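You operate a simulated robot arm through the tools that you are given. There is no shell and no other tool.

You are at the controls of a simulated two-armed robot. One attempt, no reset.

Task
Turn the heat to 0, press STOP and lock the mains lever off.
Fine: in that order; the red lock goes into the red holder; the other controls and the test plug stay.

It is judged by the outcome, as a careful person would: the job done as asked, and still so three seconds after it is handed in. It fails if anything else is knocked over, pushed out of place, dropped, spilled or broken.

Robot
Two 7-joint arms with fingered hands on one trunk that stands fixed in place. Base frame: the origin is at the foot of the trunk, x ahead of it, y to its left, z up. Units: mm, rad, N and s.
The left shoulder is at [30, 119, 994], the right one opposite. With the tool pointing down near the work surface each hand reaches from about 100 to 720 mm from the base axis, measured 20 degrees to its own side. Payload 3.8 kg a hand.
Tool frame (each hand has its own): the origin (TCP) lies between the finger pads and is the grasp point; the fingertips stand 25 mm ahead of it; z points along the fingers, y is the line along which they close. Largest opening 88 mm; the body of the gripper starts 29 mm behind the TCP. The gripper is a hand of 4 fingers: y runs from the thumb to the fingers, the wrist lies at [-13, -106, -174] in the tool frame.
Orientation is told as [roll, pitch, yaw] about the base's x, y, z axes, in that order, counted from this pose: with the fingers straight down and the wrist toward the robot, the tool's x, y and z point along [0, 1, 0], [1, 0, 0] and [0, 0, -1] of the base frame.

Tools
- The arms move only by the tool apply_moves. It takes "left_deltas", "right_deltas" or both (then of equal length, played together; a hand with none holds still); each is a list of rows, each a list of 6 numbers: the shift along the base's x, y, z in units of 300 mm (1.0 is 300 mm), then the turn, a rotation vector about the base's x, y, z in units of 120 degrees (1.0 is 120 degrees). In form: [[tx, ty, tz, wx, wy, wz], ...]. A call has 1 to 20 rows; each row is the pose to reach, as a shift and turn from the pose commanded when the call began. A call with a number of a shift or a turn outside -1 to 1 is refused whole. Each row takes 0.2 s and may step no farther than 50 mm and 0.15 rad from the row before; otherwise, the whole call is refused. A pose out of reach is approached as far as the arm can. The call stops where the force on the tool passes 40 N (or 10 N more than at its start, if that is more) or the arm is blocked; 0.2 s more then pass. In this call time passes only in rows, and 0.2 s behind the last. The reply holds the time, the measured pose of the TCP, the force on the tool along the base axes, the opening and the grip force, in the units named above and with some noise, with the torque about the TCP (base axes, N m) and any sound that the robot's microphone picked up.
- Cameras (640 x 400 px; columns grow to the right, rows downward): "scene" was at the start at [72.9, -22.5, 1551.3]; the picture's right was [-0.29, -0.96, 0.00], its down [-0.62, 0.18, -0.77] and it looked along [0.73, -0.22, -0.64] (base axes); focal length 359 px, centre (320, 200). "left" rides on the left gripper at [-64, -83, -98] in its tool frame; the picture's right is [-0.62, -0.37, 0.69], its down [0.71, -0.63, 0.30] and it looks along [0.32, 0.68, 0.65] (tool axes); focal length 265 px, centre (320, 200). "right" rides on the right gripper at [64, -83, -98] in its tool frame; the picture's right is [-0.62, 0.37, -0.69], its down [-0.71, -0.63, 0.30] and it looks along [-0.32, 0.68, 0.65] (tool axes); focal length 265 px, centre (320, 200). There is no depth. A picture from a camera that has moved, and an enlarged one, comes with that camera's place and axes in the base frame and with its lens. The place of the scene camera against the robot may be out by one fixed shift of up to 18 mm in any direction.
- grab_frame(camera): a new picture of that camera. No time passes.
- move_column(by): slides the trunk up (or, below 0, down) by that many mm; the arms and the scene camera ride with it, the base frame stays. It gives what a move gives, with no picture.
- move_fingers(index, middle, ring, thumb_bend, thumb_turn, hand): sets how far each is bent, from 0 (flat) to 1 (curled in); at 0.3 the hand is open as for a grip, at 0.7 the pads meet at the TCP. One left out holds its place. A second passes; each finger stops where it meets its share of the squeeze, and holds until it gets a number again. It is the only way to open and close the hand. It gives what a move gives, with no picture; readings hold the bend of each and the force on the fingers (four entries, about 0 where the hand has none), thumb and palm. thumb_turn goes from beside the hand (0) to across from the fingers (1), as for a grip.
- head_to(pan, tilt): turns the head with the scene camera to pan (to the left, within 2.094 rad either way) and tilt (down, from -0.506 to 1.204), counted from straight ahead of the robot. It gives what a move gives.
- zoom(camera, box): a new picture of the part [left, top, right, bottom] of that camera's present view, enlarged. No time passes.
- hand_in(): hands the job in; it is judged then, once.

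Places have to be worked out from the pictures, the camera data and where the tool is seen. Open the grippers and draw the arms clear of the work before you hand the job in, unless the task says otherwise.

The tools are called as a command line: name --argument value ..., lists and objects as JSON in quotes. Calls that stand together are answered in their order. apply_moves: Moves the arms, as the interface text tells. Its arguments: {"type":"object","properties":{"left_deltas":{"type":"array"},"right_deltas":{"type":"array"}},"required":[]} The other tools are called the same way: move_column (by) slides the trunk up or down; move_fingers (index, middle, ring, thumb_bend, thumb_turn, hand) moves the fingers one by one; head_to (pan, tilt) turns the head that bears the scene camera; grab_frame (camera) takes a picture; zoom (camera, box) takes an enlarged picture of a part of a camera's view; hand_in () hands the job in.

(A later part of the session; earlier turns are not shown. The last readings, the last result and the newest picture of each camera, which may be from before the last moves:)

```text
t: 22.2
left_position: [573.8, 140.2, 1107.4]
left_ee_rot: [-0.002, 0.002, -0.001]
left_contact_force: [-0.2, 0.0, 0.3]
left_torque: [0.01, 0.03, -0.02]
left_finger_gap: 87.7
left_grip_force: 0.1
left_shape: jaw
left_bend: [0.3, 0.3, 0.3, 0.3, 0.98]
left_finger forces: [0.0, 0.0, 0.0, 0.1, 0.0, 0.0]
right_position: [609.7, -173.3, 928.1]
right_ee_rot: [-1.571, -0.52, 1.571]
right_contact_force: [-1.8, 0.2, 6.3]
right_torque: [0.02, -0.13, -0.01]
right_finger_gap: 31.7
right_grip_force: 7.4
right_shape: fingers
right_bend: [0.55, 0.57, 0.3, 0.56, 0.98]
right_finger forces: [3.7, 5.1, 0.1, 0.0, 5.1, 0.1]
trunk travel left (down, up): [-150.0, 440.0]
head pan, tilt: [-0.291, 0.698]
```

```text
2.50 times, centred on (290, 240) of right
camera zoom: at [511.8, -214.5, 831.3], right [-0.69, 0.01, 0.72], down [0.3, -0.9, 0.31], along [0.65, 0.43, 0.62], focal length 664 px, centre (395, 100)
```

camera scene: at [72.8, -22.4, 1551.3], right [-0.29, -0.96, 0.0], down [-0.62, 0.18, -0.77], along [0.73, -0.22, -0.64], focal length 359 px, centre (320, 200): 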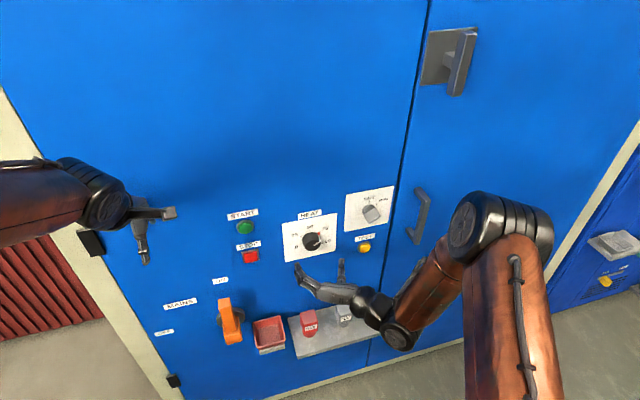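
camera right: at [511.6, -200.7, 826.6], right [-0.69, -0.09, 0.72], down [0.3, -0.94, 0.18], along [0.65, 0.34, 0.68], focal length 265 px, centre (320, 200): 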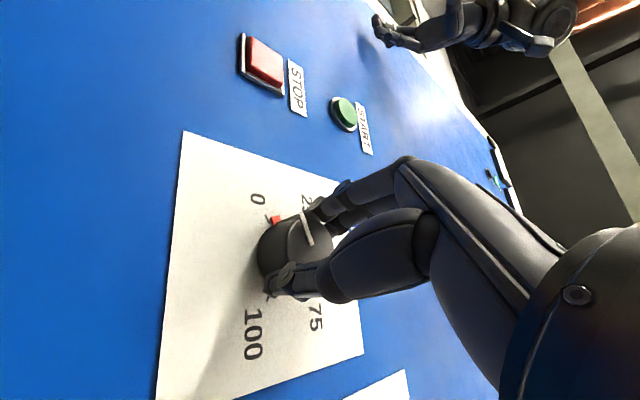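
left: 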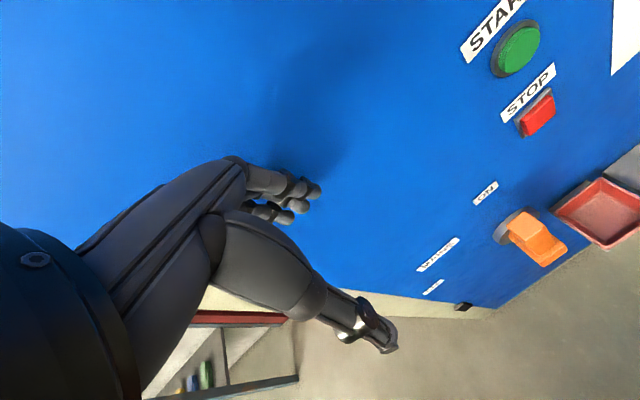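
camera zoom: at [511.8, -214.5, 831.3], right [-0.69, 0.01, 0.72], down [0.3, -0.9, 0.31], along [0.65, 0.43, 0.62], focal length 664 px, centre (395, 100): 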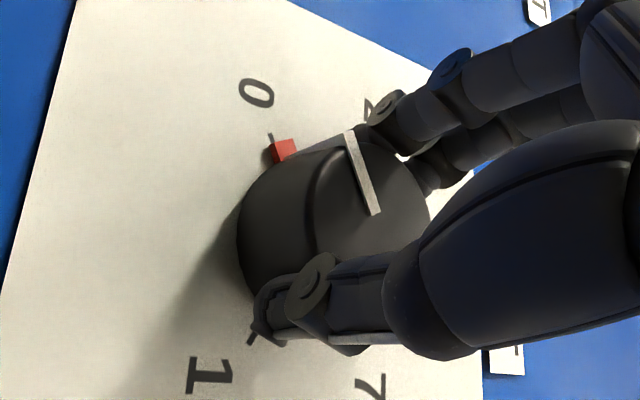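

The nub is lined up with the 0 tick. I'll release and look unobstructed to confirm.

move_fingers --hand "right" --index 0.3 --middle 0.3 --thumb_bend 0.3

zoom --camera "scene" --box '[270, 200, 350, 270]'

zoom --camera "right" --box '[220, 160, 360, 320]'

```text
t: 23.2
left_position: [573.9, 140.2, 1107.3]
left_ee_rot: [-0.002, 0.0, -0.001]
left_contact_force: [0.1, -0.5, 1.0]
left_torque: [0.02, -0.03, 0.01]
left_finger_gap: 87.5
left_grip_force: 0.1
left_shape: jaw
left_bend: [0.3, 0.3, 0.3, 0.3, 0.98]
left_finger forces: [0.0, 0.0, 0.0, 0.0, 0.1, 0.1]
right_position: [610.2, -174.4, 928.0]
right_ee_rot: [-1.572, -0.521, 1.571]
right_contact_force: [0.0, 0.6, 0.0]
right_torque: [-0.02, 0.04, -0.01]
right_finger_gap: 84.4
right_grip_force: 0.1
right_shape: fingers
right_bend: [0.3, 0.3, 0.3, 0.3, 0.98]
right_finger forces: [0.1, 0.0, 0.0, 0.0, 0.1, 0.1]
trunk travel left (down, up): [-150.0, 440.0]
head pan, tilt: [-0.291, 0.698]
```

```text
5.71 times, centred on (310, 235) of scene
camera zoom: at [73.0, -22.5, 1551.3], right [-0.29, -0.96, 0.0], down [-0.62, 0.18, -0.77], along [0.73, -0.22, -0.64], focal length 2052 px, centre (377, 0)
```

zoom: 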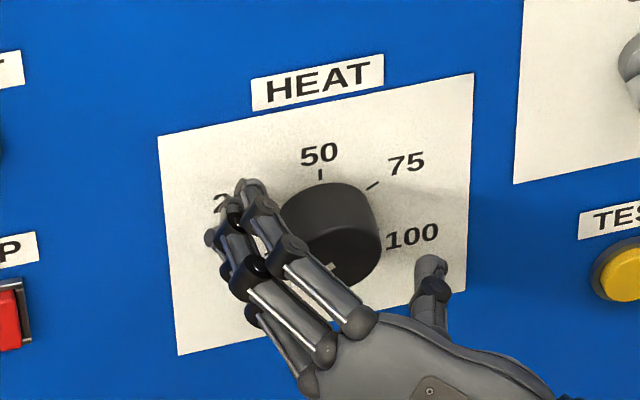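

```text
2.50 times, centred on (290, 240) of right
camera zoom: at [512.3, -214.6, 830.9], right [-0.69, 0.01, 0.72], down [0.3, -0.9, 0.31], along [0.65, 0.43, 0.62], focal length 664 px, centre (395, 100)
```

zoom: 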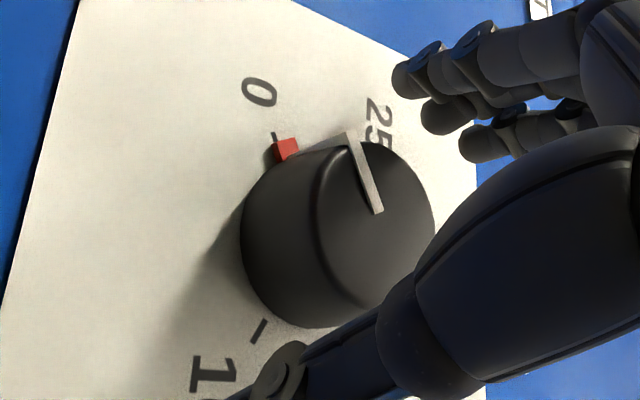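

Pointer and nub sit on the 0 tick from this view. I'll back the right hand straight out and confirm from the scene camera.

apply_moves --right_deltas '[[-0.03, 0, 0, 0, 0, 0], [-0.07, 0, 0, 0, 0, 0], [-0.12, 0, 0, 0, 0, 0], [-0.18, 0, 0, 0, 0, 0], [-0.24, 0, 0, 0, 0, 0], [-0.3, 0, 0, 0, 0, 0], [-0.37, 0, 0, 0, 0, 0], [-0.45, 0, 0, 0, 0, 0]]'

grab_frame --camera "right"

zoom --camera "scene" --box '[220, 190, 350, 280]'

```text
t: 25.0
left_position: [574.6, 140.7, 1109.4]
left_ee_rot: [0.001, 0.0, -0.001]
left_contact_force: [0.1, -0.2, 0.5]
left_torque: [-0.01, 0.0, 0.0]
left_finger_gap: 87.7
left_grip_force: 0.0
left_shape: jaw
left_bend: [0.3, 0.3, 0.3, 0.3, 0.98]
left_finger forces: [0.1, 0.1, 0.0, 0.0, 0.1, 0.0]
right_position: [474.0, -172.4, 927.4]
right_ee_rot: [-1.573, -0.521, 1.57]
right_contact_force: [0.8, 0.5, -0.2]
right_torque: [-0.01, -0.03, -0.03]
right_finger_gap: 84.3
right_grip_force: 0.1
right_shape: fingers
right_bend: [0.3, 0.3, 0.3, 0.3, 0.98]
right_finger forces: [0.0, 0.1, 0.0, 0.0, 0.0, 0.0]
trunk travel left (down, up): [-150.0, 440.0]
head pan, tilt: [-0.291, 0.698]
```

```text
taken
camera right: at [376.9, -213.5, 830.4], right [-0.69, 0.01, 0.72], down [0.3, -0.9, 0.31], along [0.65, 0.43, 0.62], focal length 265 px, centre (320, 200)
```

right: 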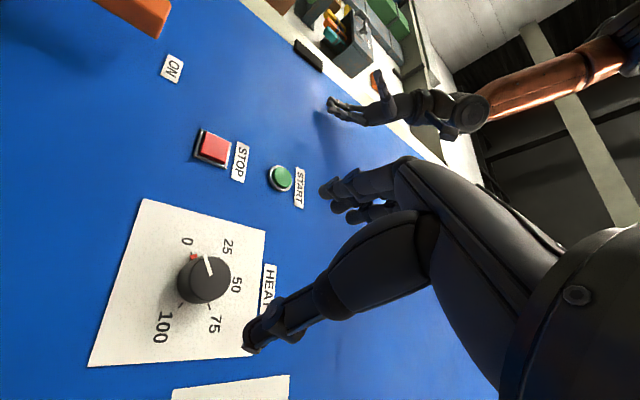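

```text
4.44 times, centred on (285, 235) of scene
camera zoom: at [72.7, -22.6, 1551.3], right [-0.29, -0.96, 0.0], down [-0.62, 0.18, -0.77], along [0.73, -0.22, -0.64], focal length 1596 px, centre (476, 44)
```

zoom: 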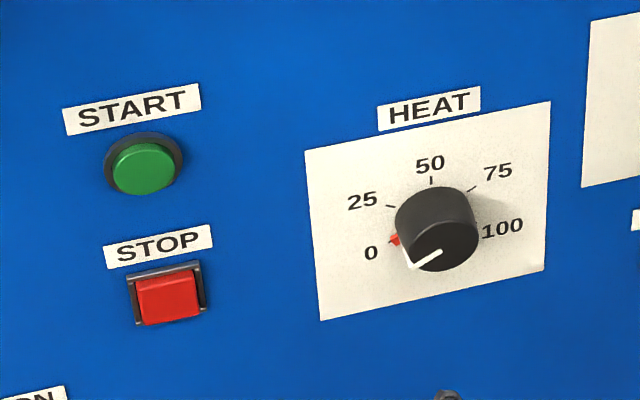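

zoom --camera "right" --box '[140, 210, 260, 340]'

zoom --camera "right" --box '[150, 90, 320, 220]'

```text
3.08 times, centred on (200, 275) of right
camera zoom: at [376.9, -213.5, 830.4], right [-0.69, 0.01, 0.72], down [0.3, -0.9, 0.31], along [0.65, 0.43, 0.62], focal length 817 px, centre (689, -31)
```

zoom: 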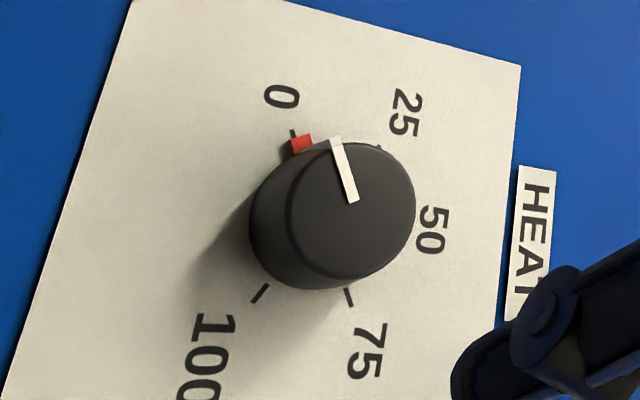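

```text
3.08 times, centred on (235, 155) of right
camera zoom: at [376.9, -213.5, 830.4], right [-0.69, 0.01, 0.72], down [0.3, -0.9, 0.31], along [0.65, 0.43, 0.62], focal length 817 px, centre (582, 338)
```

zoom: 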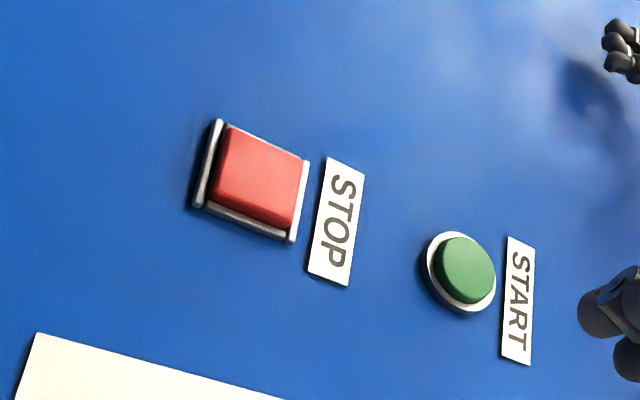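

Heat reads 0: the nub overlaps the 0 tick in both views. From two views, STOP's face is centred near y = −29, z = 914 at x ≈ 640. I'll bring the right hand in front of it, well back, and make a pointing hand.

apply_moves --right_deltas '[[0.01, 0.045, -0.02, 0.06, 0, 0], [0.02, 0.09, -0.04, 0.12, 0, 0], [0.03, 0.135, -0.06, 0.18, 0, 0], [0.04, 0.18, -0.08, 0.24, 0, 0], [0.05, 0.225, -0.1, 0.3, 0, 0], [0.06, 0.27, -0.12, 0.36, 0, 0], [0.07, 0.315, -0.14, 0.42, 0, 0], [0.08, 0.36, -0.16, 0.48, 0, 0], [0.09, 0.41, -0.19, 0.5, 0, 0], [0.1, 0.457, -0.213, 0.5, 0, 0]]'

move_fingers --hand "right" --index 0.0 --middle 0.95 --ring 0.95 --thumb_bend 0.6

grab_frame --camera "right"

grab_frame --camera "scene"

grab_frame --camera "left"

```text
t: 27.2
left_position: [575.6, 141.1, 1108.0]
left_ee_rot: [0.0, 0.001, 0.002]
left_contact_force: [-0.2, 0.0, 1.1]
left_torque: [0.03, -0.03, 0.02]
left_finger_gap: 87.8
left_grip_force: 0.0
left_shape: jaw
left_bend: [0.3, 0.3, 0.3, 0.3, 0.98]
left_finger forces: [0.0, 0.0, 0.1, 0.1, 0.0, 0.0]
right_position: [506.0, -36.1, 865.3]
right_ee_rot: [-1.576, -1.568, 1.576]
right_contact_force: [0.6, -0.4, -0.1]
right_torque: [0.0, -0.02, -0.03]
right_finger_gap: 84.4
right_grip_force: 0.1
right_shape: fingers
right_bend: [0.3, 0.3, 0.3, 0.3, 0.98]
right_finger forces: [0.0, 0.1, 0.0, 0.0, 0.1, 0.1]
trunk travel left (down, up): [-150.0, 440.0]
head pan, tilt: [-0.291, 0.698]
```

```text
t: 28.2
left_position: [574.5, 140.5, 1107.6]
left_ee_rot: [-0.001, 0.001, 0.0]
left_contact_force: [0.5, 1.2, -0.8]
left_torque: [-0.01, 0.0, 0.04]
left_finger_gap: 87.7
left_grip_force: 0.1
left_shape: jaw
left_bend: [0.3, 0.3, 0.3, 0.3, 0.98]
left_finger forces: [0.0, 0.1, 0.1, 0.0, 0.0, 0.0]
right_position: [505.3, -36.6, 865.3]
right_ee_rot: [-1.455, -1.57, 1.457]
right_contact_force: [1.0, 0.4, 0.3]
right_torque: [0.01, 0.0, 0.02]
right_finger_gap: 87.5
right_grip_force: 0.0
right_shape: fingers
right_bend: [0.0, 0.95, 0.95, 0.6, 0.98]
right_finger forces: [0.0, 0.0, 0.0, 0.1, 0.0, 0.0]
trunk travel left (down, up): [-150.0, 440.0]
head pan, tilt: [-0.291, 0.698]
```

```text
taken
camera right: at [408.6, 27.6, 781.7], right [-0.69, -0.62, 0.37], down [0.3, -0.72, -0.63], along [0.65, -0.32, 0.68], focal length 265 px, centre (320, 200)
```

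right: 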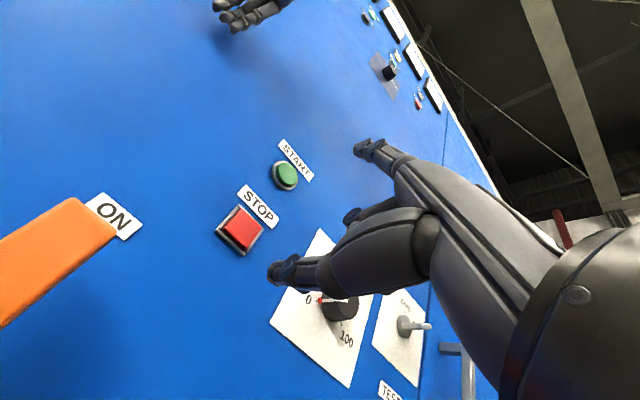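

```text
taken
camera scene: at [72.9, -22.5, 1551.3], right [-0.29, -0.96, 0.0], down [-0.62, 0.18, -0.77], along [0.73, -0.22, -0.64], focal length 359 px, centre (320, 200)
```

scene: 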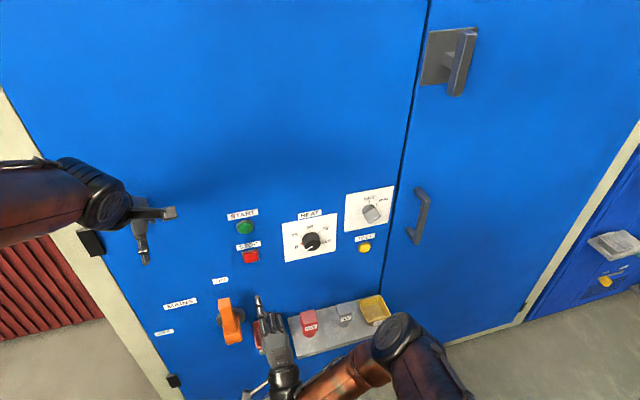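

```text
taken
camera left: at [489.6, 77.5, 1205.9], right [-0.37, -0.62, -0.69], down [-0.63, 0.71, -0.3], along [0.68, 0.32, -0.65], focal length 265 px, centre (320, 200)
```

left: 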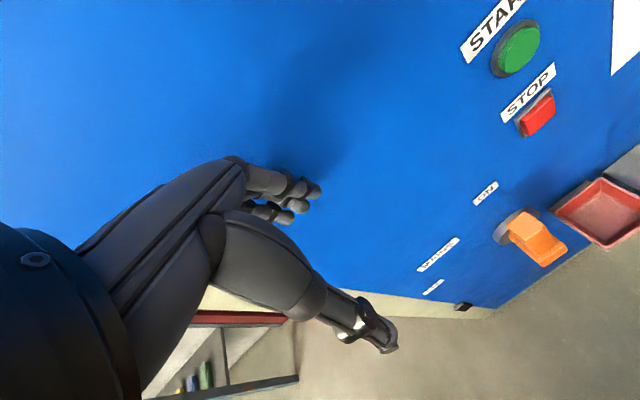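

The fully flat index splays outward. At bend 0.3 its tip stands straight ahead of the knuckle, which is stiffer for pressing, so I'll set that, curl the thumb more and check where the tips are.

move_fingers --hand "right" --index 0.3 --middle 1.0 --ring 1.0 --thumb_bend 0.95

grab_frame --camera "right"

zoom --camera "scene" --box '[200, 230, 340, 400]'

```text
t: 29.2
left_position: [573.8, 141.2, 1107.3]
left_ee_rot: [-0.001, 0.0, 0.001]
left_contact_force: [0.0, -0.8, -0.8]
left_torque: [0.0, 0.03, 0.02]
left_finger_gap: 87.5
left_grip_force: 0.1
left_shape: jaw
left_bend: [0.3, 0.3, 0.3, 0.3, 0.98]
left_finger forces: [0.0, 0.0, 0.1, 0.1, 0.0, 0.0]
right_position: [506.3, -36.8, 866.0]
right_ee_rot: [-1.45, -1.568, 1.451]
right_contact_force: [0.8, -0.5, -0.3]
right_torque: [0.03, 0.01, 0.01]
right_finger_gap: 18.6
right_grip_force: 0.0
right_shape: fingers
right_bend: [0.3, 1.0, 1.0, 0.95, 0.98]
right_finger forces: [0.1, 0.0, 0.0, 0.1, 0.1, 0.0]
trunk travel left (down, up): [-150.0, 440.0]
head pan, tilt: [-0.291, 0.698]
```

```text
taken
camera right: at [408.6, 27.6, 781.7], right [-0.69, -0.62, 0.37], down [0.3, -0.72, -0.63], along [0.65, -0.32, 0.68], focal length 265 px, centre (320, 200)
```

right: 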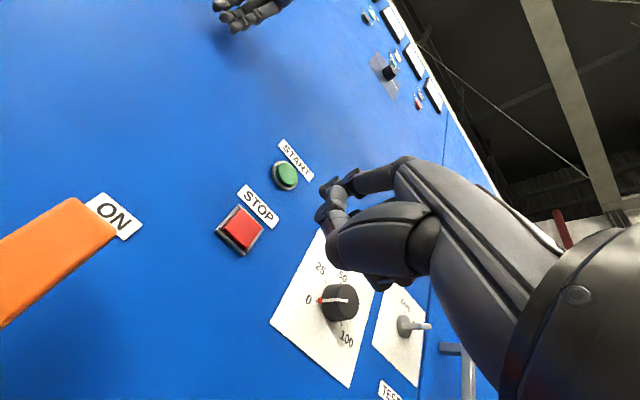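

```text
2.35 times, centred on (270, 315) of scene
camera zoom: at [72.9, -22.4, 1551.3], right [-0.29, -0.96, 0.0], down [-0.62, 0.18, -0.77], along [0.73, -0.22, -0.64], focal length 845 px, centre (438, -71)
```

zoom: 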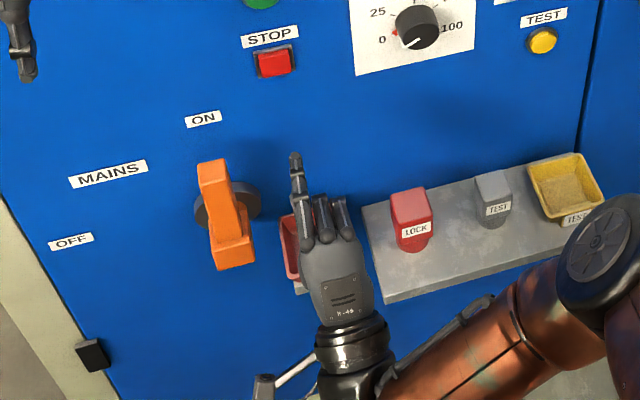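

The index tip lines up with STOP at y ≈ −29, z ≈ 912, and the lever and its bar are clear of my hand. I'll advance to about 15 mm short of the button.

apply_moves --right_deltas '[[0.05, 0, 0, 0, 0, 0], [0.1, 0, 0, 0, 0, 0], [0.15, 0, 0, 0, 0, 0], [0.2, 0, 0, 0, 0, 0], [0.25, 0, 0.002, 0, 0, 0], [0.3, 0, 0.003, 0, 0, 0]]'

grab_frame --camera "right"

zoom --camera "scene" --box '[200, 200, 320, 300]'

zoom --camera "left" --box '[460, 20, 640, 160]'

```text
t: 30.6
left_position: [574.6, 141.1, 1108.2]
left_ee_rot: [0.001, 0.001, 0.0]
left_contact_force: [0.8, -0.7, 0.4]
left_torque: [0.0, 0.0, -0.01]
left_finger_gap: 87.8
left_grip_force: 0.1
left_shape: jaw
left_bend: [0.3, 0.3, 0.3, 0.3, 0.98]
left_finger forces: [0.1, 0.0, 0.1, 0.0, 0.0, 0.0]
right_position: [595.8, -37.5, 865.4]
right_ee_rot: [-1.207, -1.569, 1.209]
right_contact_force: [-0.2, 0.2, -0.2]
right_torque: [-0.02, 0.0, 0.03]
right_finger_gap: 18.5
right_grip_force: 0.2
right_shape: fingers
right_bend: [0.3, 1.0, 1.0, 0.95, 0.98]
right_finger forces: [0.1, 0.0, 0.0, 0.0, 0.0, 0.0]
trunk travel left (down, up): [-150.0, 440.0]
head pan, tilt: [-0.291, 0.698]
```

```text
taken
camera right: at [498.1, 26.8, 781.9], right [-0.69, -0.62, 0.37], down [0.3, -0.72, -0.63], along [0.65, -0.32, 0.68], focal length 265 px, centre (320, 200)
```

right: 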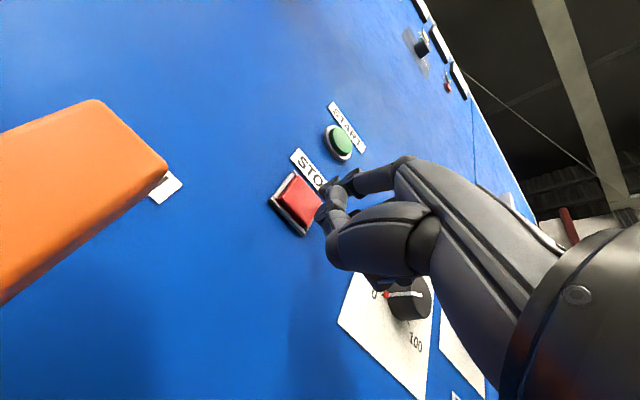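

```text
4.00 times, centred on (260, 250) of scene
camera zoom: at [73.1, -22.3, 1551.3], right [-0.29, -0.96, 0.0], down [-0.62, 0.18, -0.77], along [0.73, -0.22, -0.64], focal length 1436 px, centre (560, 0)
```

zoom: 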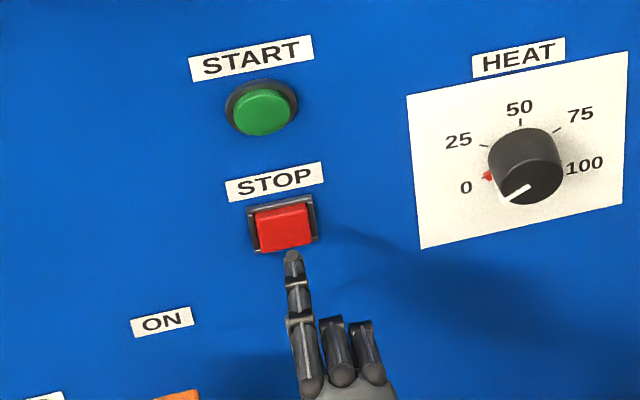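

```text
2.86 times, centred on (550, 90) of left
camera zoom: at [489.8, 77.7, 1205.8], right [-0.37, -0.62, -0.69], down [-0.63, 0.71, -0.3], along [0.68, 0.32, -0.65], focal length 758 px, centre (-337, 514)
```

zoom: 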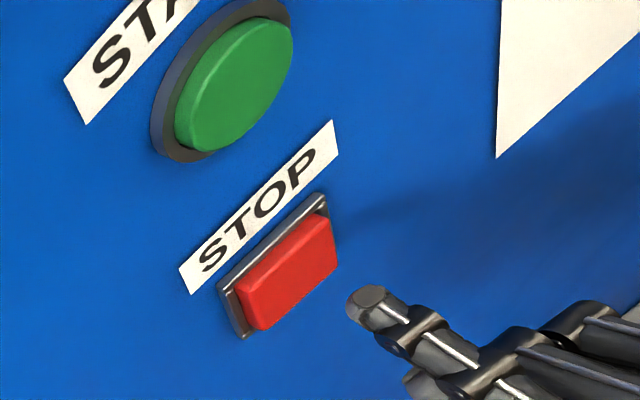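

The fingertip is about 20–25 mm in front of STOP and centred on it. I'll advance slowly and watch force and sound.

apply_moves --right_deltas '[[0.02, 0, 0, 0, 0, 0], [0.04, 0, 0, 0, 0, 0], [0.055, 0, 0, 0, 0, 0], [0.062, 0, 0, 0, 0, 0]]'

zoom --camera "left" --box '[460, 20, 640, 160]'

zoom --camera "right" --box '[260, 120, 420, 260]'

```text
t: 31.6
left_position: [572.3, 140.2, 1108.3]
left_ee_rot: [-0.003, -0.001, 0.0]
left_contact_force: [0.5, 0.5, -0.5]
left_torque: [0.02, 0.02, 0.0]
left_finger_gap: 87.6
left_grip_force: 0.1
left_shape: jaw
left_bend: [0.3, 0.3, 0.3, 0.3, 0.98]
left_finger forces: [0.0, 0.0, 0.0, 0.1, 0.0, 0.0]
right_position: [613.4, -36.5, 866.5]
right_ee_rot: [-1.429, -1.569, 1.43]
right_contact_force: [-0.2, -0.2, -0.8]
right_torque: [-0.03, -0.01, 0.01]
right_finger_gap: 18.6
right_grip_force: 0.3
right_shape: fingers
right_bend: [0.3, 1.0, 1.0, 0.95, 0.98]
right_finger forces: [0.2, 0.1, 0.1, 0.1, 0.0, 0.1]
trunk travel left (down, up): [-150.0, 440.0]
head pan, tilt: [-0.291, 0.698]
```

```text
2.86 times, centred on (550, 90) of left
camera zoom: at [489.7, 77.6, 1205.9], right [-0.37, -0.62, -0.69], down [-0.63, 0.71, -0.3], along [0.68, 0.32, -0.65], focal length 758 px, centre (-337, 514)
```

zoom: 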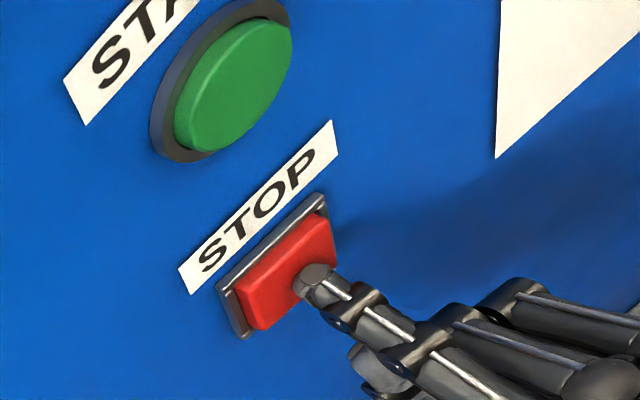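

```text
2.86 times, centred on (340, 190) of right
camera zoom: at [515.4, 27.4, 782.3], right [-0.69, -0.62, 0.37], down [0.3, -0.72, -0.63], along [0.65, -0.32, 0.68], focal length 758 px, centre (263, 229)
```

zoom: 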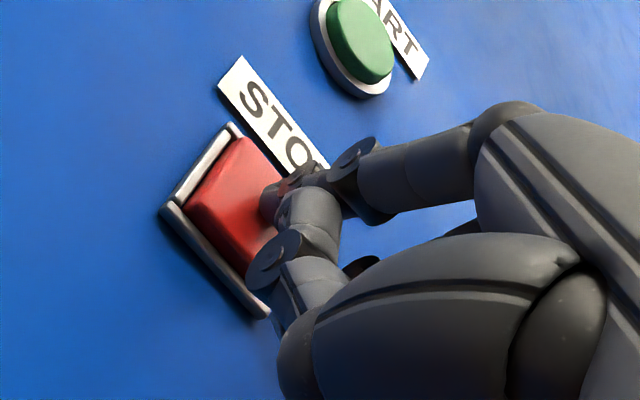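

The fingertip is just about at the button face. I'll press in with 1.5 mm steps.

apply_moves --right_deltas '[[0.005, 0.005, 0, 0, 0, 0], [0.01, 0.006, 0, 0, 0, 0], [0.015, 0.006, 0, 0, 0, 0], [0.02, 0.006, 0, 0, 0, 0]]'

zoom --camera "left" --box '[460, 20, 640, 160]'

```text
t: 32.6
left_position: [573.2, 138.7, 1109.0]
left_ee_rot: [-0.001, -0.002, 0.0]
left_contact_force: [-0.3, 0.8, -0.2]
left_torque: [-0.01, -0.01, -0.01]
left_finger_gap: 87.5
left_grip_force: 0.1
left_shape: jaw
left_bend: [0.3, 0.3, 0.3, 0.3, 0.98]
left_finger forces: [0.0, 0.1, 0.1, 0.1, 0.0, 0.0]
right_position: [618.7, -34.3, 866.1]
right_ee_rot: [-1.486, -1.569, 1.488]
right_contact_force: [-3.1, -1.3, -0.1]
right_torque: [0.07, -0.18, -0.01]
right_finger_gap: 18.9
right_grip_force: 1.9
right_shape: fingers
right_bend: [0.3, 1.0, 1.0, 0.95, 0.98]
right_finger forces: [3.2, 0.1, 0.0, 0.0, 0.0, 0.0]
trunk travel left (down, up): [-150.0, 440.0]
head pan, tilt: [-0.291, 0.698]
heard: click
```

```text
2.86 times, centred on (550, 90) of left
camera zoom: at [489.3, 77.4, 1206.0], right [-0.37, -0.62, -0.69], down [-0.63, 0.71, -0.3], along [0.68, 0.32, -0.65], focal length 758 px, centre (-337, 514)
```

zoom: 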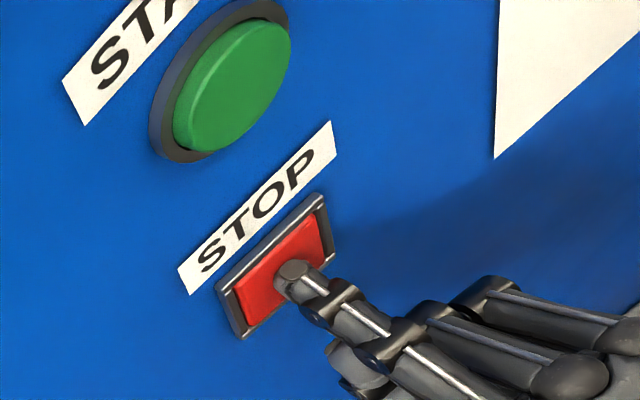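

A click was heard and the button has visibly gone in. I'll back straight out and look at the result.

apply_moves --right_deltas '[[-0.03, 0, 0, 0, 0, 0], [-0.09, 0, 0, 0, 0, 0], [-0.16, 0, 0, 0, 0, 0], [-0.24, 0, 0, 0, 0, 0], [-0.32, 0, 0, 0, 0, 0], [-0.4, 0, 0, 0, 0, 0]]'

zoom --camera "left" --box '[460, 20, 640, 160]'

grab_frame --camera "scene"

grab_frame --camera "right"

```text
t: 34.0
left_position: [572.6, 139.2, 1108.0]
left_ee_rot: [0.001, 0.001, 0.001]
left_contact_force: [0.8, 0.1, 0.3]
left_torque: [0.01, 0.01, -0.02]
left_finger_gap: 87.3
left_grip_force: 0.1
left_shape: jaw
left_bend: [0.3, 0.3, 0.3, 0.3, 0.98]
left_finger forces: [0.0, 0.0, 0.1, 0.0, 0.0, 0.0]
right_position: [499.4, -34.2, 866.4]
right_ee_rot: [-2.173, -1.569, 2.172]
right_contact_force: [0.2, -0.8, -0.9]
right_torque: [-0.02, -0.01, -0.01]
right_finger_gap: 18.7
right_grip_force: 0.0
right_shape: fingers
right_bend: [0.3, 1.0, 1.0, 0.95, 0.98]
right_finger forces: [0.0, 0.1, 0.1, 0.0, 0.0, 0.1]
trunk travel left (down, up): [-150.0, 440.0]
head pan, tilt: [-0.291, 0.698]
```

```text
2.86 times, centred on (550, 90) of left
camera zoom: at [489.4, 77.3, 1206.0], right [-0.37, -0.62, -0.69], down [-0.63, 0.71, -0.3], along [0.68, 0.32, -0.65], focal length 758 px, centre (-337, 514)
```

zoom: 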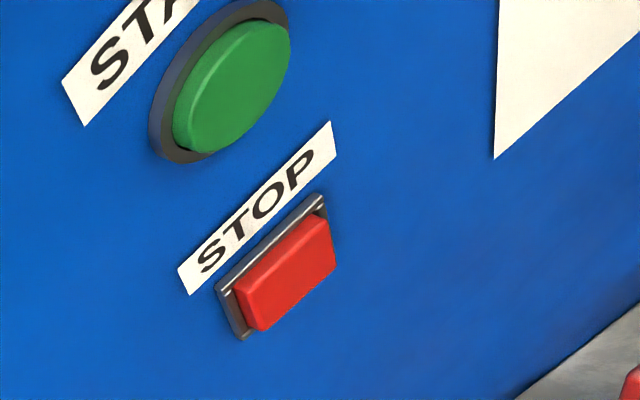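

```text
taken
camera scene: at [72.6, -22.8, 1551.3], right [-0.29, -0.96, 0.0], down [-0.62, 0.18, -0.77], along [0.73, -0.22, -0.64], focal length 359 px, centre (320, 200)
```

scene: 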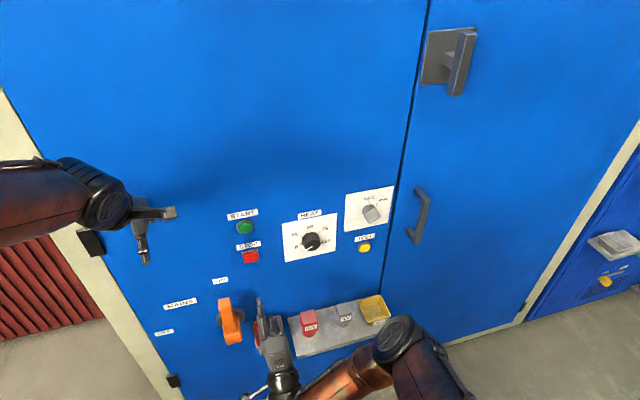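

```text
taken
camera right: at [401.6, 29.7, 781.8], right [-0.69, -0.62, 0.37], down [0.31, -0.72, -0.63], along [0.65, -0.32, 0.69], focal length 265 px, centre (320, 200)
```

right: 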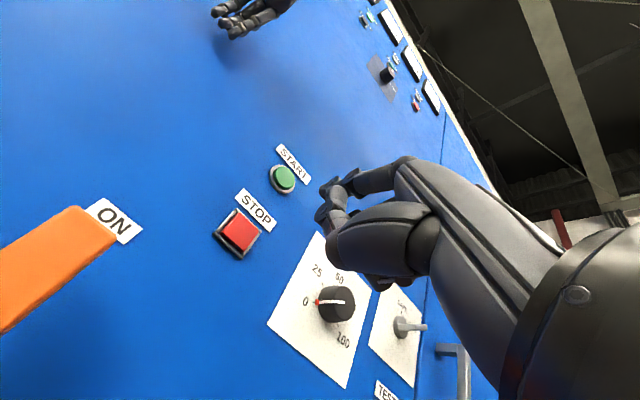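

STOP clicked and sprang back, and heat still shows 0. I'll move the right hand away to the right, bring it back to fingers-down, open it for the later pick, and aim the head at the lever.

apply_moves --right_deltas '[[0, -0.13, 0.04, 0, 0, 0], [0, -0.26, 0.08, 0, 0, 0], [0, -0.39, 0.12, 0, 0, 0], [0, -0.52, 0.16, 0, 0, 0], [0, -0.6, 0.22, 0, 0.04, 0], [0, -0.63, 0.26, 0, 0.1, 0], [0, -0.65, 0.3, 0, 0.17, 0], [0, -0.65, 0.33, 0, 0.24, 0], [0, -0.65, 0.36, 0, 0.31, 0], [0, -0.65, 0.39, 0, 0.38, 0], [0, -0.65, 0.42, 0, 0.45, 0], [0, -0.65, 0.45, 0, 0.52, 0], [0, -0.65, 0.48, 0, 0.59, 0], [0, -0.65, 0.5, 0, 0.66, 0], [0, -0.65, 0.5, 0, 0.73, 0], [0, -0.65, 0.5, 0, 0.75, 0]]'

move_fingers --hand "right" --index 0.3 --middle 0.3 --ring 0.3 --thumb_bend 0.3

head_to --pan 0.05 --tilt 0.85

grab_frame --camera "scene"

grab_frame --camera "right"

```text
t: 37.4
left_position: [574.3, 140.7, 1108.6]
left_ee_rot: [-0.001, -0.001, 0.002]
left_contact_force: [0.5, -0.5, 0.3]
left_torque: [0.01, 0.01, 0.02]
left_finger_gap: 87.9
left_grip_force: 0.1
left_shape: jaw
left_bend: [0.3, 0.3, 0.3, 0.3, 0.98]
left_finger forces: [0.1, 0.0, 0.1, 0.0, 0.0, 0.0]
right_position: [498.5, -230.3, 1016.2]
right_ee_rot: [-0.001, 0.0, 0.003]
right_contact_force: [0.0, -0.9, -0.3]
right_torque: [-0.03, -0.01, -0.01]
right_finger_gap: 18.8
right_grip_force: 0.1
right_shape: fingers
right_bend: [0.3, 1.0, 1.0, 0.95, 0.98]
right_finger forces: [0.0, 0.0, 0.1, 0.1, 0.0, 0.0]
trunk travel left (down, up): [-150.0, 440.0]
head pan, tilt: [-0.291, 0.698]
```

```text
t: 38.4
left_position: [572.6, 140.4, 1108.3]
left_ee_rot: [0.0, -0.001, 0.001]
left_contact_force: [-0.4, 0.5, -0.8]
left_torque: [0.01, -0.01, 0.01]
left_finger_gap: 87.7
left_grip_force: 0.0
left_shape: jaw
left_bend: [0.3, 0.3, 0.3, 0.3, 0.98]
left_finger forces: [0.1, 0.0, 0.0, 0.1, 0.0, 0.0]
right_position: [498.2, -228.6, 1015.5]
right_ee_rot: [0.0, 0.0, 0.002]
right_contact_force: [0.1, -0.1, -0.5]
right_torque: [0.0, -0.03, 0.01]
right_finger_gap: 84.9
right_grip_force: 0.0
right_shape: fingers
right_bend: [0.3, 0.3, 0.3, 0.3, 0.98]
right_finger forces: [0.0, 0.0, 0.1, 0.0, 0.0, 0.0]
trunk travel left (down, up): [-150.0, 440.0]
head pan, tilt: [-0.291, 0.698]
```

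```text
t: 39.2
left_position: [573.3, 140.3, 1108.3]
left_ee_rot: [-0.001, 0.0, 0.001]
left_contact_force: [-0.4, -0.4, -0.3]
left_torque: [0.01, 0.0, -0.01]
left_finger_gap: 87.4
left_grip_force: 0.0
left_shape: jaw
left_bend: [0.3, 0.3, 0.3, 0.3, 0.98]
left_finger forces: [0.0, 0.0, 0.0, 0.1, 0.1, 0.1]
right_position: [498.3, -230.6, 1016.3]
right_ee_rot: [-0.001, 0.001, 0.001]
right_contact_force: [-1.2, 0.8, -0.4]
right_torque: [-0.03, 0.02, -0.01]
right_finger_gap: 84.8
right_grip_force: 0.0
right_shape: fingers
right_bend: [0.3, 0.3, 0.3, 0.3, 0.98]
right_finger forces: [0.1, 0.1, 0.0, 0.0, 0.1, 0.1]
trunk travel left (down, up): [-150.0, 440.0]
head pan, tilt: [0.051, 0.85]
```

```text
taken
camera scene: at [69.5, 5.8, 1538.9], right [0.05, -1.0, 0.0], down [-0.75, -0.04, -0.66], along [0.66, 0.03, -0.75], focal length 359 px, centre (320, 200)
```

scene: 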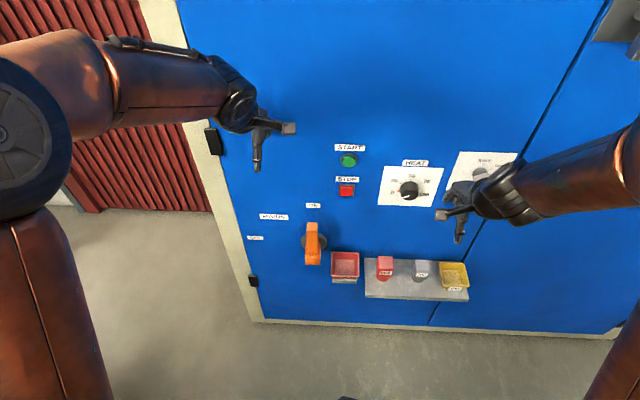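

```text
taken
camera right: at [416.4, -165.7, 1114.2], right [0.37, -0.62, 0.69], down [-0.63, -0.72, -0.3], along [0.68, -0.32, -0.65], focal length 265 px, centre (320, 200)
```

right: 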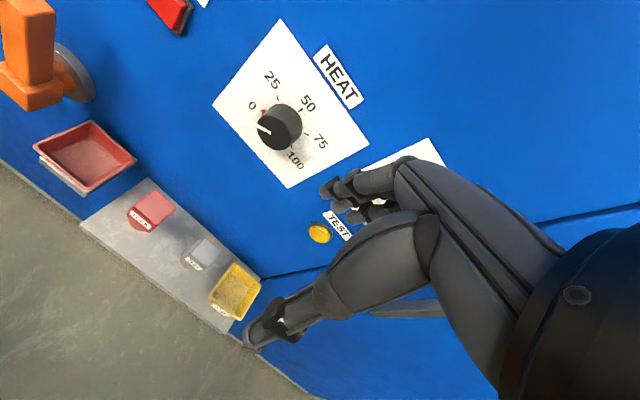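

I'll look at the lever close up from both cameras to measure it, while bringing the left hand round to point forward.

apply_moves --left_deltas '[[-0.025, 0.003, -0.04, 0, -0.068, 0], [-0.05, 0.006, -0.08, 0, -0.136, 0], [-0.075, 0.009, -0.12, 0, -0.204, 0], [-0.1, 0.012, -0.16, 0, -0.272, 0], [-0.125, 0.015, -0.2, 0, -0.34, 0], [-0.15, 0.018, -0.25, 0, -0.409, 0], [-0.17, 0.021, -0.3, 0, -0.477, 0], [-0.19, 0.024, -0.35, 0, -0.545, 0], [-0.21, 0.027, -0.4, 0, -0.613, 0], [-0.23, 0.03, -0.45, 0, -0.681, 0], [-0.245, 0.033, -0.493, 0, -0.75, 0]]'

zoom --camera "scene" --box '[240, 190, 400, 300]'

grab_frame --camera "left"

zoom --camera "right" --box '[0, 0, 150, 210]'

```text
t: 41.6
left_position: [500.4, 149.9, 960.8]
left_ee_rot: [-3.001, -1.57, 3.0]
left_contact_force: [-0.6, -0.8, 0.1]
left_torque: [-0.02, 0.0, 0.01]
left_finger_gap: 87.8
left_grip_force: 0.1
left_shape: jaw
left_bend: [0.3, 0.3, 0.3, 0.3, 0.98]
left_finger forces: [0.0, 0.0, 0.1, 0.1, 0.0, 0.0]
right_position: [498.0, -229.2, 1015.7]
right_ee_rot: [0.0, 0.0, 0.0]
right_contact_force: [-1.2, 0.2, -0.2]
right_torque: [0.03, -0.01, -0.01]
right_finger_gap: 84.7
right_grip_force: 0.0
right_shape: fingers
right_bend: [0.3, 0.3, 0.3, 0.3, 0.98]
right_finger forces: [0.0, 0.1, 0.1, 0.0, 0.0, 0.0]
trunk travel left (down, up): [-150.0, 440.0]
head pan, tilt: [0.051, 0.85]
```

```text
3.64 times, centred on (320, 245) of scene
camera zoom: at [69.7, 5.7, 1538.8], right [0.05, -1.0, 0.0], down [-0.75, -0.04, -0.66], along [0.66, 0.03, -0.75], focal length 1306 px, centre (320, 36)
```

zoom: 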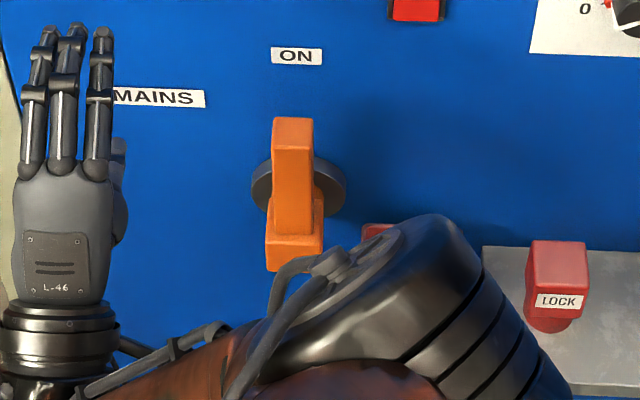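

```text
taken
camera left: at [401.2, 86.7, 875.8], right [0.69, -0.62, -0.37], down [0.31, 0.71, -0.63], along [0.65, 0.32, 0.69], focal length 265 px, centre (320, 200)
```

left: 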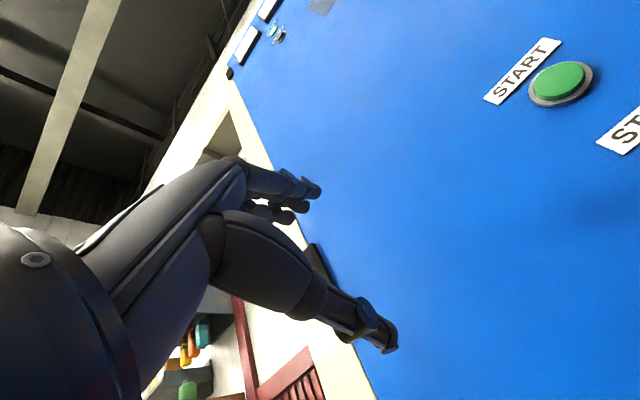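

```text
1.90 times, centred on (75, 105) of right
camera zoom: at [416.5, -165.8, 1114.2], right [0.37, -0.62, 0.69], down [-0.63, -0.72, -0.3], along [0.68, -0.32, -0.65], focal length 506 px, centre (787, 381)
```

zoom: 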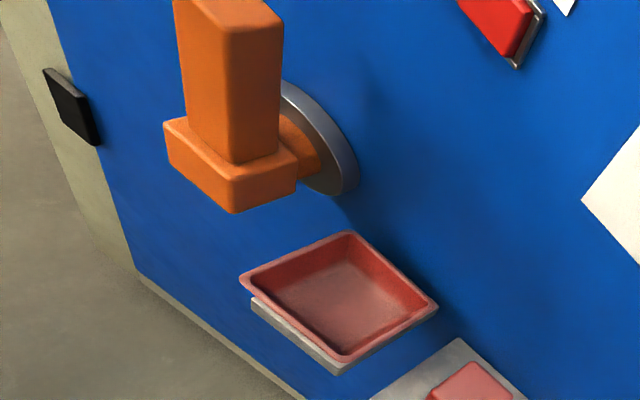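

The bar stands straight up from a block on the hub. I'll roll the left hand so fingers and thumb close sideways (fingers right, thumb left) and lower it level with the lever, staying back.

apply_moves --left_deltas '[[0, 0, -0.05, 0.068, 0, 0], [0, 0, -0.1, 0.136, 0, 0], [0, 0, -0.15, 0.204, 0, 0], [0, 0, -0.2, 0.272, 0, 0], [0, 0, -0.25, 0.34, 0, 0], [0, 0, -0.3, 0.409, 0, 0], [0, 0, -0.35, 0.477, 0, 0], [0, 0, -0.4, 0.545, 0, 0], [0, 0, -0.45, 0.613, 0, 0], [0, 0, -0.5, 0.681, 0, 0], [0, 0, -0.533, 0.75, 0, 0]]'

grab_frame --camera "scene"

grab_frame --camera "left"

```text
t: 44.0
left_position: [511.6, 147.0, 798.0]
left_ee_rot: [1.571, 0.004, -1.57]
left_contact_force: [-0.2, -0.4, -0.2]
left_torque: [-0.03, -0.03, 0.02]
left_finger_gap: 87.9
left_grip_force: 0.1
left_shape: jaw
left_bend: [0.3, 0.3, 0.3, 0.3, 0.98]
left_finger forces: [0.1, 0.1, 0.0, 0.0, 0.0, 0.0]
left hand out of reach, approached as far as the arm can: row 3, 4, 5, 6, 7, 8, 9, 10, 11
right_position: [498.0, -229.2, 1016.0]
right_ee_rot: [0.0, 0.0, 0.002]
right_contact_force: [-0.3, 0.4, 0.1]
right_torque: [-0.02, -0.02, 0.02]
right_finger_gap: 84.8
right_grip_force: 0.0
right_shape: fingers
right_bend: [0.3, 0.3, 0.3, 0.3, 0.98]
right_finger forces: [0.0, 0.1, 0.0, 0.0, 0.0, 0.0]
trunk travel left (down, up): [-150.0, 440.0]
head pan, tilt: [0.051, 0.85]
```

```text
taken
camera scene: at [69.3, 5.8, 1538.8], right [0.05, -1.0, 0.0], down [-0.75, -0.04, -0.66], along [0.66, 0.03, -0.75], focal length 359 px, centre (320, 200)
```

scene: 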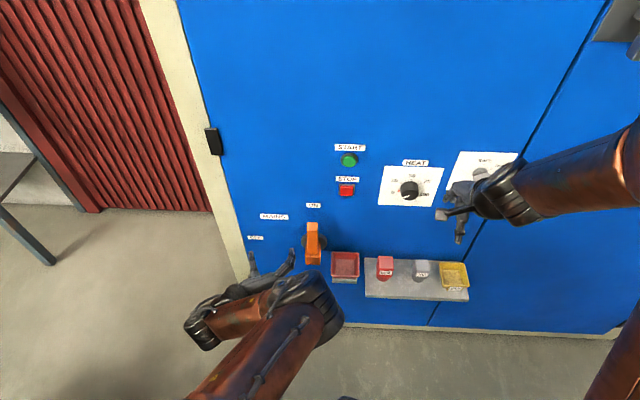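

```text
taken
camera left: at [412.6, 231.1, 733.1], right [0.69, 0.37, -0.62], down [0.3, 0.63, 0.72], along [0.65, -0.68, 0.32], focal length 265 px, centre (320, 200)
```

left: 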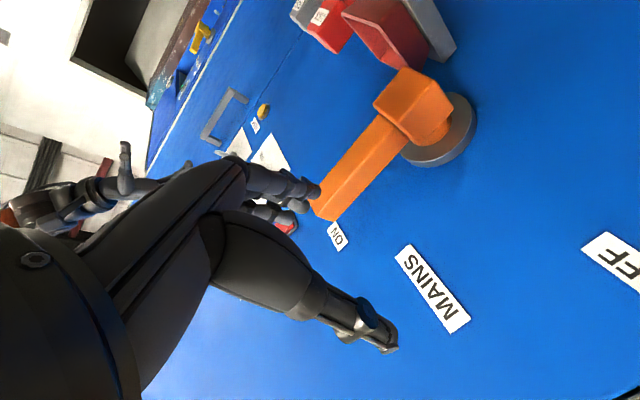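

The left arm took an elbow-in posture and is at its reach limit here. I'll retrace to the start pose, then redo it as the mirror of the path that worked for the right arm.

apply_moves --left_deltas '[[0, 0, 0.033, -0.069, 0, 0], [0, 0, 0.083, -0.137, 0, 0], [0, 0, 0.133, -0.205, 0, 0], [0, 0, 0.183, -0.273, 0, 0], [0, 0, 0.233, -0.341, 0, 0], [0, 0, 0.283, -0.41, 0, 0], [0, 0, 0.333, -0.478, 0, 0], [0, 0, 0.383, -0.546, 0, 0], [0, 0, 0.433, -0.614, 0, 0], [0, 0, 0.483, -0.682, 0, 0], [0, 0, 0.533, -0.75, 0, 0]]'

apply_moves --left_deltas '[[0.015, -0.003, 0.043, 0, 0.069, 0], [0.035, -0.006, 0.093, 0, 0.137, 0], [0.055, -0.009, 0.143, 0, 0.205, 0], [0.075, -0.012, 0.193, 0, 0.273, 0], [0.095, -0.015, 0.243, 0, 0.341, 0], [0.12, -0.018, 0.293, 0, 0.41, 0], [0.145, -0.021, 0.333, 0, 0.478, 0], [0.17, -0.024, 0.373, 0, 0.546, 0], [0.195, -0.027, 0.413, 0, 0.614, 0], [0.22, -0.03, 0.453, 0, 0.682, 0], [0.245, -0.033, 0.493, 0, 0.75, 0]]'

grab_frame --camera "scene"

```text
t: 46.4
left_position: [513.0, 144.4, 958.0]
left_ee_rot: [-1.502, -1.569, 1.502]
left_contact_force: [-0.2, -0.3, 0.3]
left_torque: [0.0, -0.03, -0.01]
left_finger_gap: 87.6
left_grip_force: 0.0
left_shape: jaw
left_bend: [0.3, 0.3, 0.3, 0.3, 0.98]
left_finger forces: [0.1, 0.0, 0.1, 0.0, 0.0, 0.1]
left hand out of reach, approached as far as the arm can: row 1, 2, 3, 4, 5, 6, 7, 8
right_position: [499.0, -229.0, 1015.8]
right_ee_rot: [0.0, -0.002, 0.001]
right_contact_force: [-0.6, -0.3, -0.3]
right_torque: [0.02, 0.03, 0.01]
right_finger_gap: 84.8
right_grip_force: 0.1
right_shape: fingers
right_bend: [0.3, 0.3, 0.3, 0.3, 0.98]
right_finger forces: [0.1, 0.0, 0.0, 0.1, 0.1, 0.1]
trunk travel left (down, up): [-150.0, 440.0]
head pan, tilt: [0.051, 0.85]
```

```text
t: 48.8
left_position: [585.8, 136.3, 1105.6]
left_ee_rot: [0.0, 0.001, 0.0]
left_contact_force: [-1.5, 0.5, 0.6]
left_torque: [-0.02, 0.02, 0.03]
left_finger_gap: 87.3
left_grip_force: 0.0
left_shape: jaw
left_bend: [0.3, 0.31, 0.3, 0.3, 0.98]
left_finger forces: [0.1, 1.2, 0.0, 0.0, 0.0, 0.1]
right_position: [498.1, -229.5, 1015.8]
right_ee_rot: [-0.001, -0.001, 0.002]
right_contact_force: [-0.4, 0.1, 0.0]
right_torque: [0.02, 0.01, 0.0]
right_finger_gap: 84.5
right_grip_force: 0.1
right_shape: fingers
right_bend: [0.3, 0.3, 0.3, 0.3, 0.98]
right_finger forces: [0.0, 0.0, 0.0, 0.0, 0.0, 0.1]
trunk travel left (down, up): [-150.0, 440.0]
head pan, tilt: [0.051, 0.85]
```

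```text
taken
camera scene: at [69.3, 6.0, 1538.8], right [0.05, -1.0, 0.0], down [-0.75, -0.04, -0.66], along [0.66, 0.03, -0.75], focal length 359 px, centre (320, 200)
```

scene: 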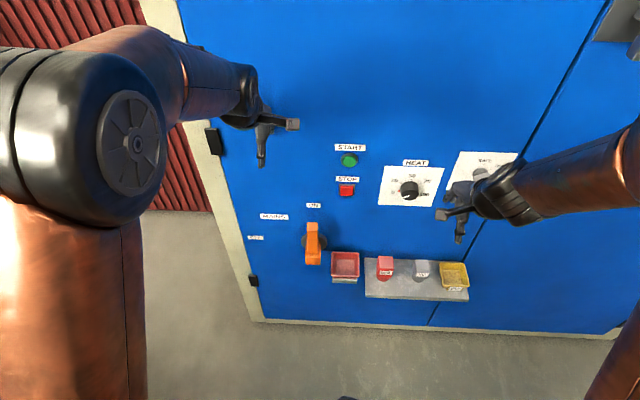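

The reply shows the middle finger lightly touching the bare panel (x drifted to 586). I'll pull back at once and swing out to the mirror of the right arm's start pose.

apply_moves --left_deltas '[[-0.1, 0, 0, 0, 0, 0], [-0.18, 0.09, 0.0, 0, 0, 0], [-0.24, 0.2, 0.01, 0, 0, 0], [-0.28, 0.32, 0.015, 0, 0, 0], [-0.307, 0.44, 0.02, 0, 0, 0], [-0.307, 0.54, 0.025, 0, 0, 0], [-0.307, 0.633, 0.025, 0, 0, 0]]'

grab_frame --camera "scene"

```text
t: 50.4
left_position: [492.0, 327.5, 1112.4]
left_ee_rot: [0.0, 0.0, -0.001]
left_contact_force: [0.3, -0.6, 0.2]
left_torque: [0.04, -0.03, -0.03]
left_finger_gap: 87.5
left_grip_force: 0.0
left_shape: jaw
left_bend: [0.3, 0.3, 0.3, 0.3, 0.98]
left_finger forces: [0.1, 0.1, 0.0, 0.0, 0.1, 0.0]
right_position: [499.8, -228.2, 1016.1]
right_ee_rot: [-0.001, 0.002, 0.002]
right_contact_force: [0.0, 0.3, 0.1]
right_torque: [-0.02, -0.01, 0.0]
right_finger_gap: 84.7
right_grip_force: 0.0
right_shape: fingers
right_bend: [0.3, 0.3, 0.3, 0.3, 0.98]
right_finger forces: [0.0, 0.0, 0.0, 0.0, 0.0, 0.0]
trunk travel left (down, up): [-150.0, 440.0]
head pan, tilt: [0.051, 0.85]
```

```text
taken
camera scene: at [69.4, 6.9, 1538.8], right [0.05, -1.0, 0.0], down [-0.75, -0.04, -0.66], along [0.66, 0.03, -0.75], focal length 359 px, centre (320, 200)
```

scene: 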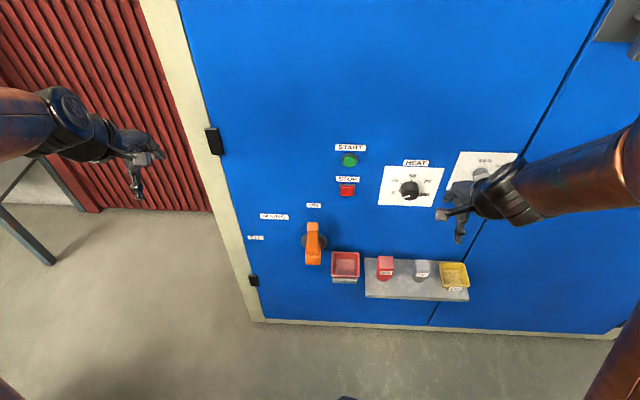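

The elbow is now outside. I'll pitch forward following the mirror of the right arm's good path.

apply_moves --left_deltas '[[0.005, -0.08, -0.08, 0, 0, 0], [0.01, -0.16, -0.16, 0, 0, 0], [0.015, -0.24, -0.24, 0, 0, 0], [0.02, -0.32, -0.32, 0, 0, 0], [0.02, -0.327, -0.32, 0, -0.068, 0], [0.02, -0.327, -0.34, 0, -0.136, 0], [0.02, -0.327, -0.36, 0, -0.204, 0], [0.02, -0.327, -0.39, 0, -0.272, 0], [0.02, -0.327, -0.42, 0, -0.34, 0], [0.02, -0.327, -0.45, 0, -0.409, 0], [0.02, -0.327, -0.48, 0, -0.477, 0], [0.02, -0.327, -0.51, 0, -0.545, 0], [0.02, -0.327, -0.54, 0, -0.613, 0], [0.02, -0.327, -0.58, 0, -0.681, 0], [0.02, -0.327, -0.62, 0, -0.75, 0]]'

grab_frame --camera "scene"

```text
t: 53.6
left_position: [498.1, 228.5, 926.2]
left_ee_rot: [-3.1, -1.568, 3.102]
left_contact_force: [0.7, 0.5, -0.6]
left_torque: [0.03, 0.04, 0.04]
left_finger_gap: 87.8
left_grip_force: 0.1
left_shape: jaw
left_bend: [0.3, 0.3, 0.3, 0.3, 0.98]
left_finger forces: [0.0, 0.0, 0.1, 0.0, 0.0, 0.0]
right_position: [498.5, -228.8, 1016.4]
right_ee_rot: [0.001, 0.0, 0.002]
right_contact_force: [-0.1, -0.6, -0.5]
right_torque: [-0.02, -0.03, -0.01]
right_finger_gap: 84.4
right_grip_force: 0.1
right_shape: fingers
right_bend: [0.3, 0.3, 0.3, 0.3, 0.98]
right_finger forces: [0.0, 0.1, 0.1, 0.1, 0.0, 0.0]
trunk travel left (down, up): [-150.0, 440.0]
head pan, tilt: [0.051, 0.85]
```

```text
taken
camera scene: at [69.5, 6.8, 1538.8], right [0.05, -1.0, 0.0], down [-0.75, -0.04, -0.66], along [0.66, 0.03, -0.75], focal length 359 px, centre (320, 200)
```

scene: 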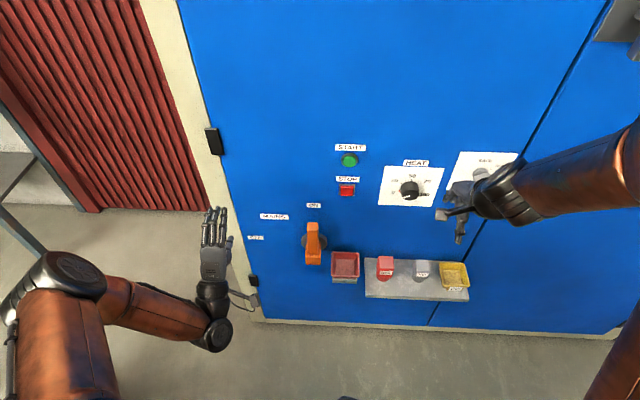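

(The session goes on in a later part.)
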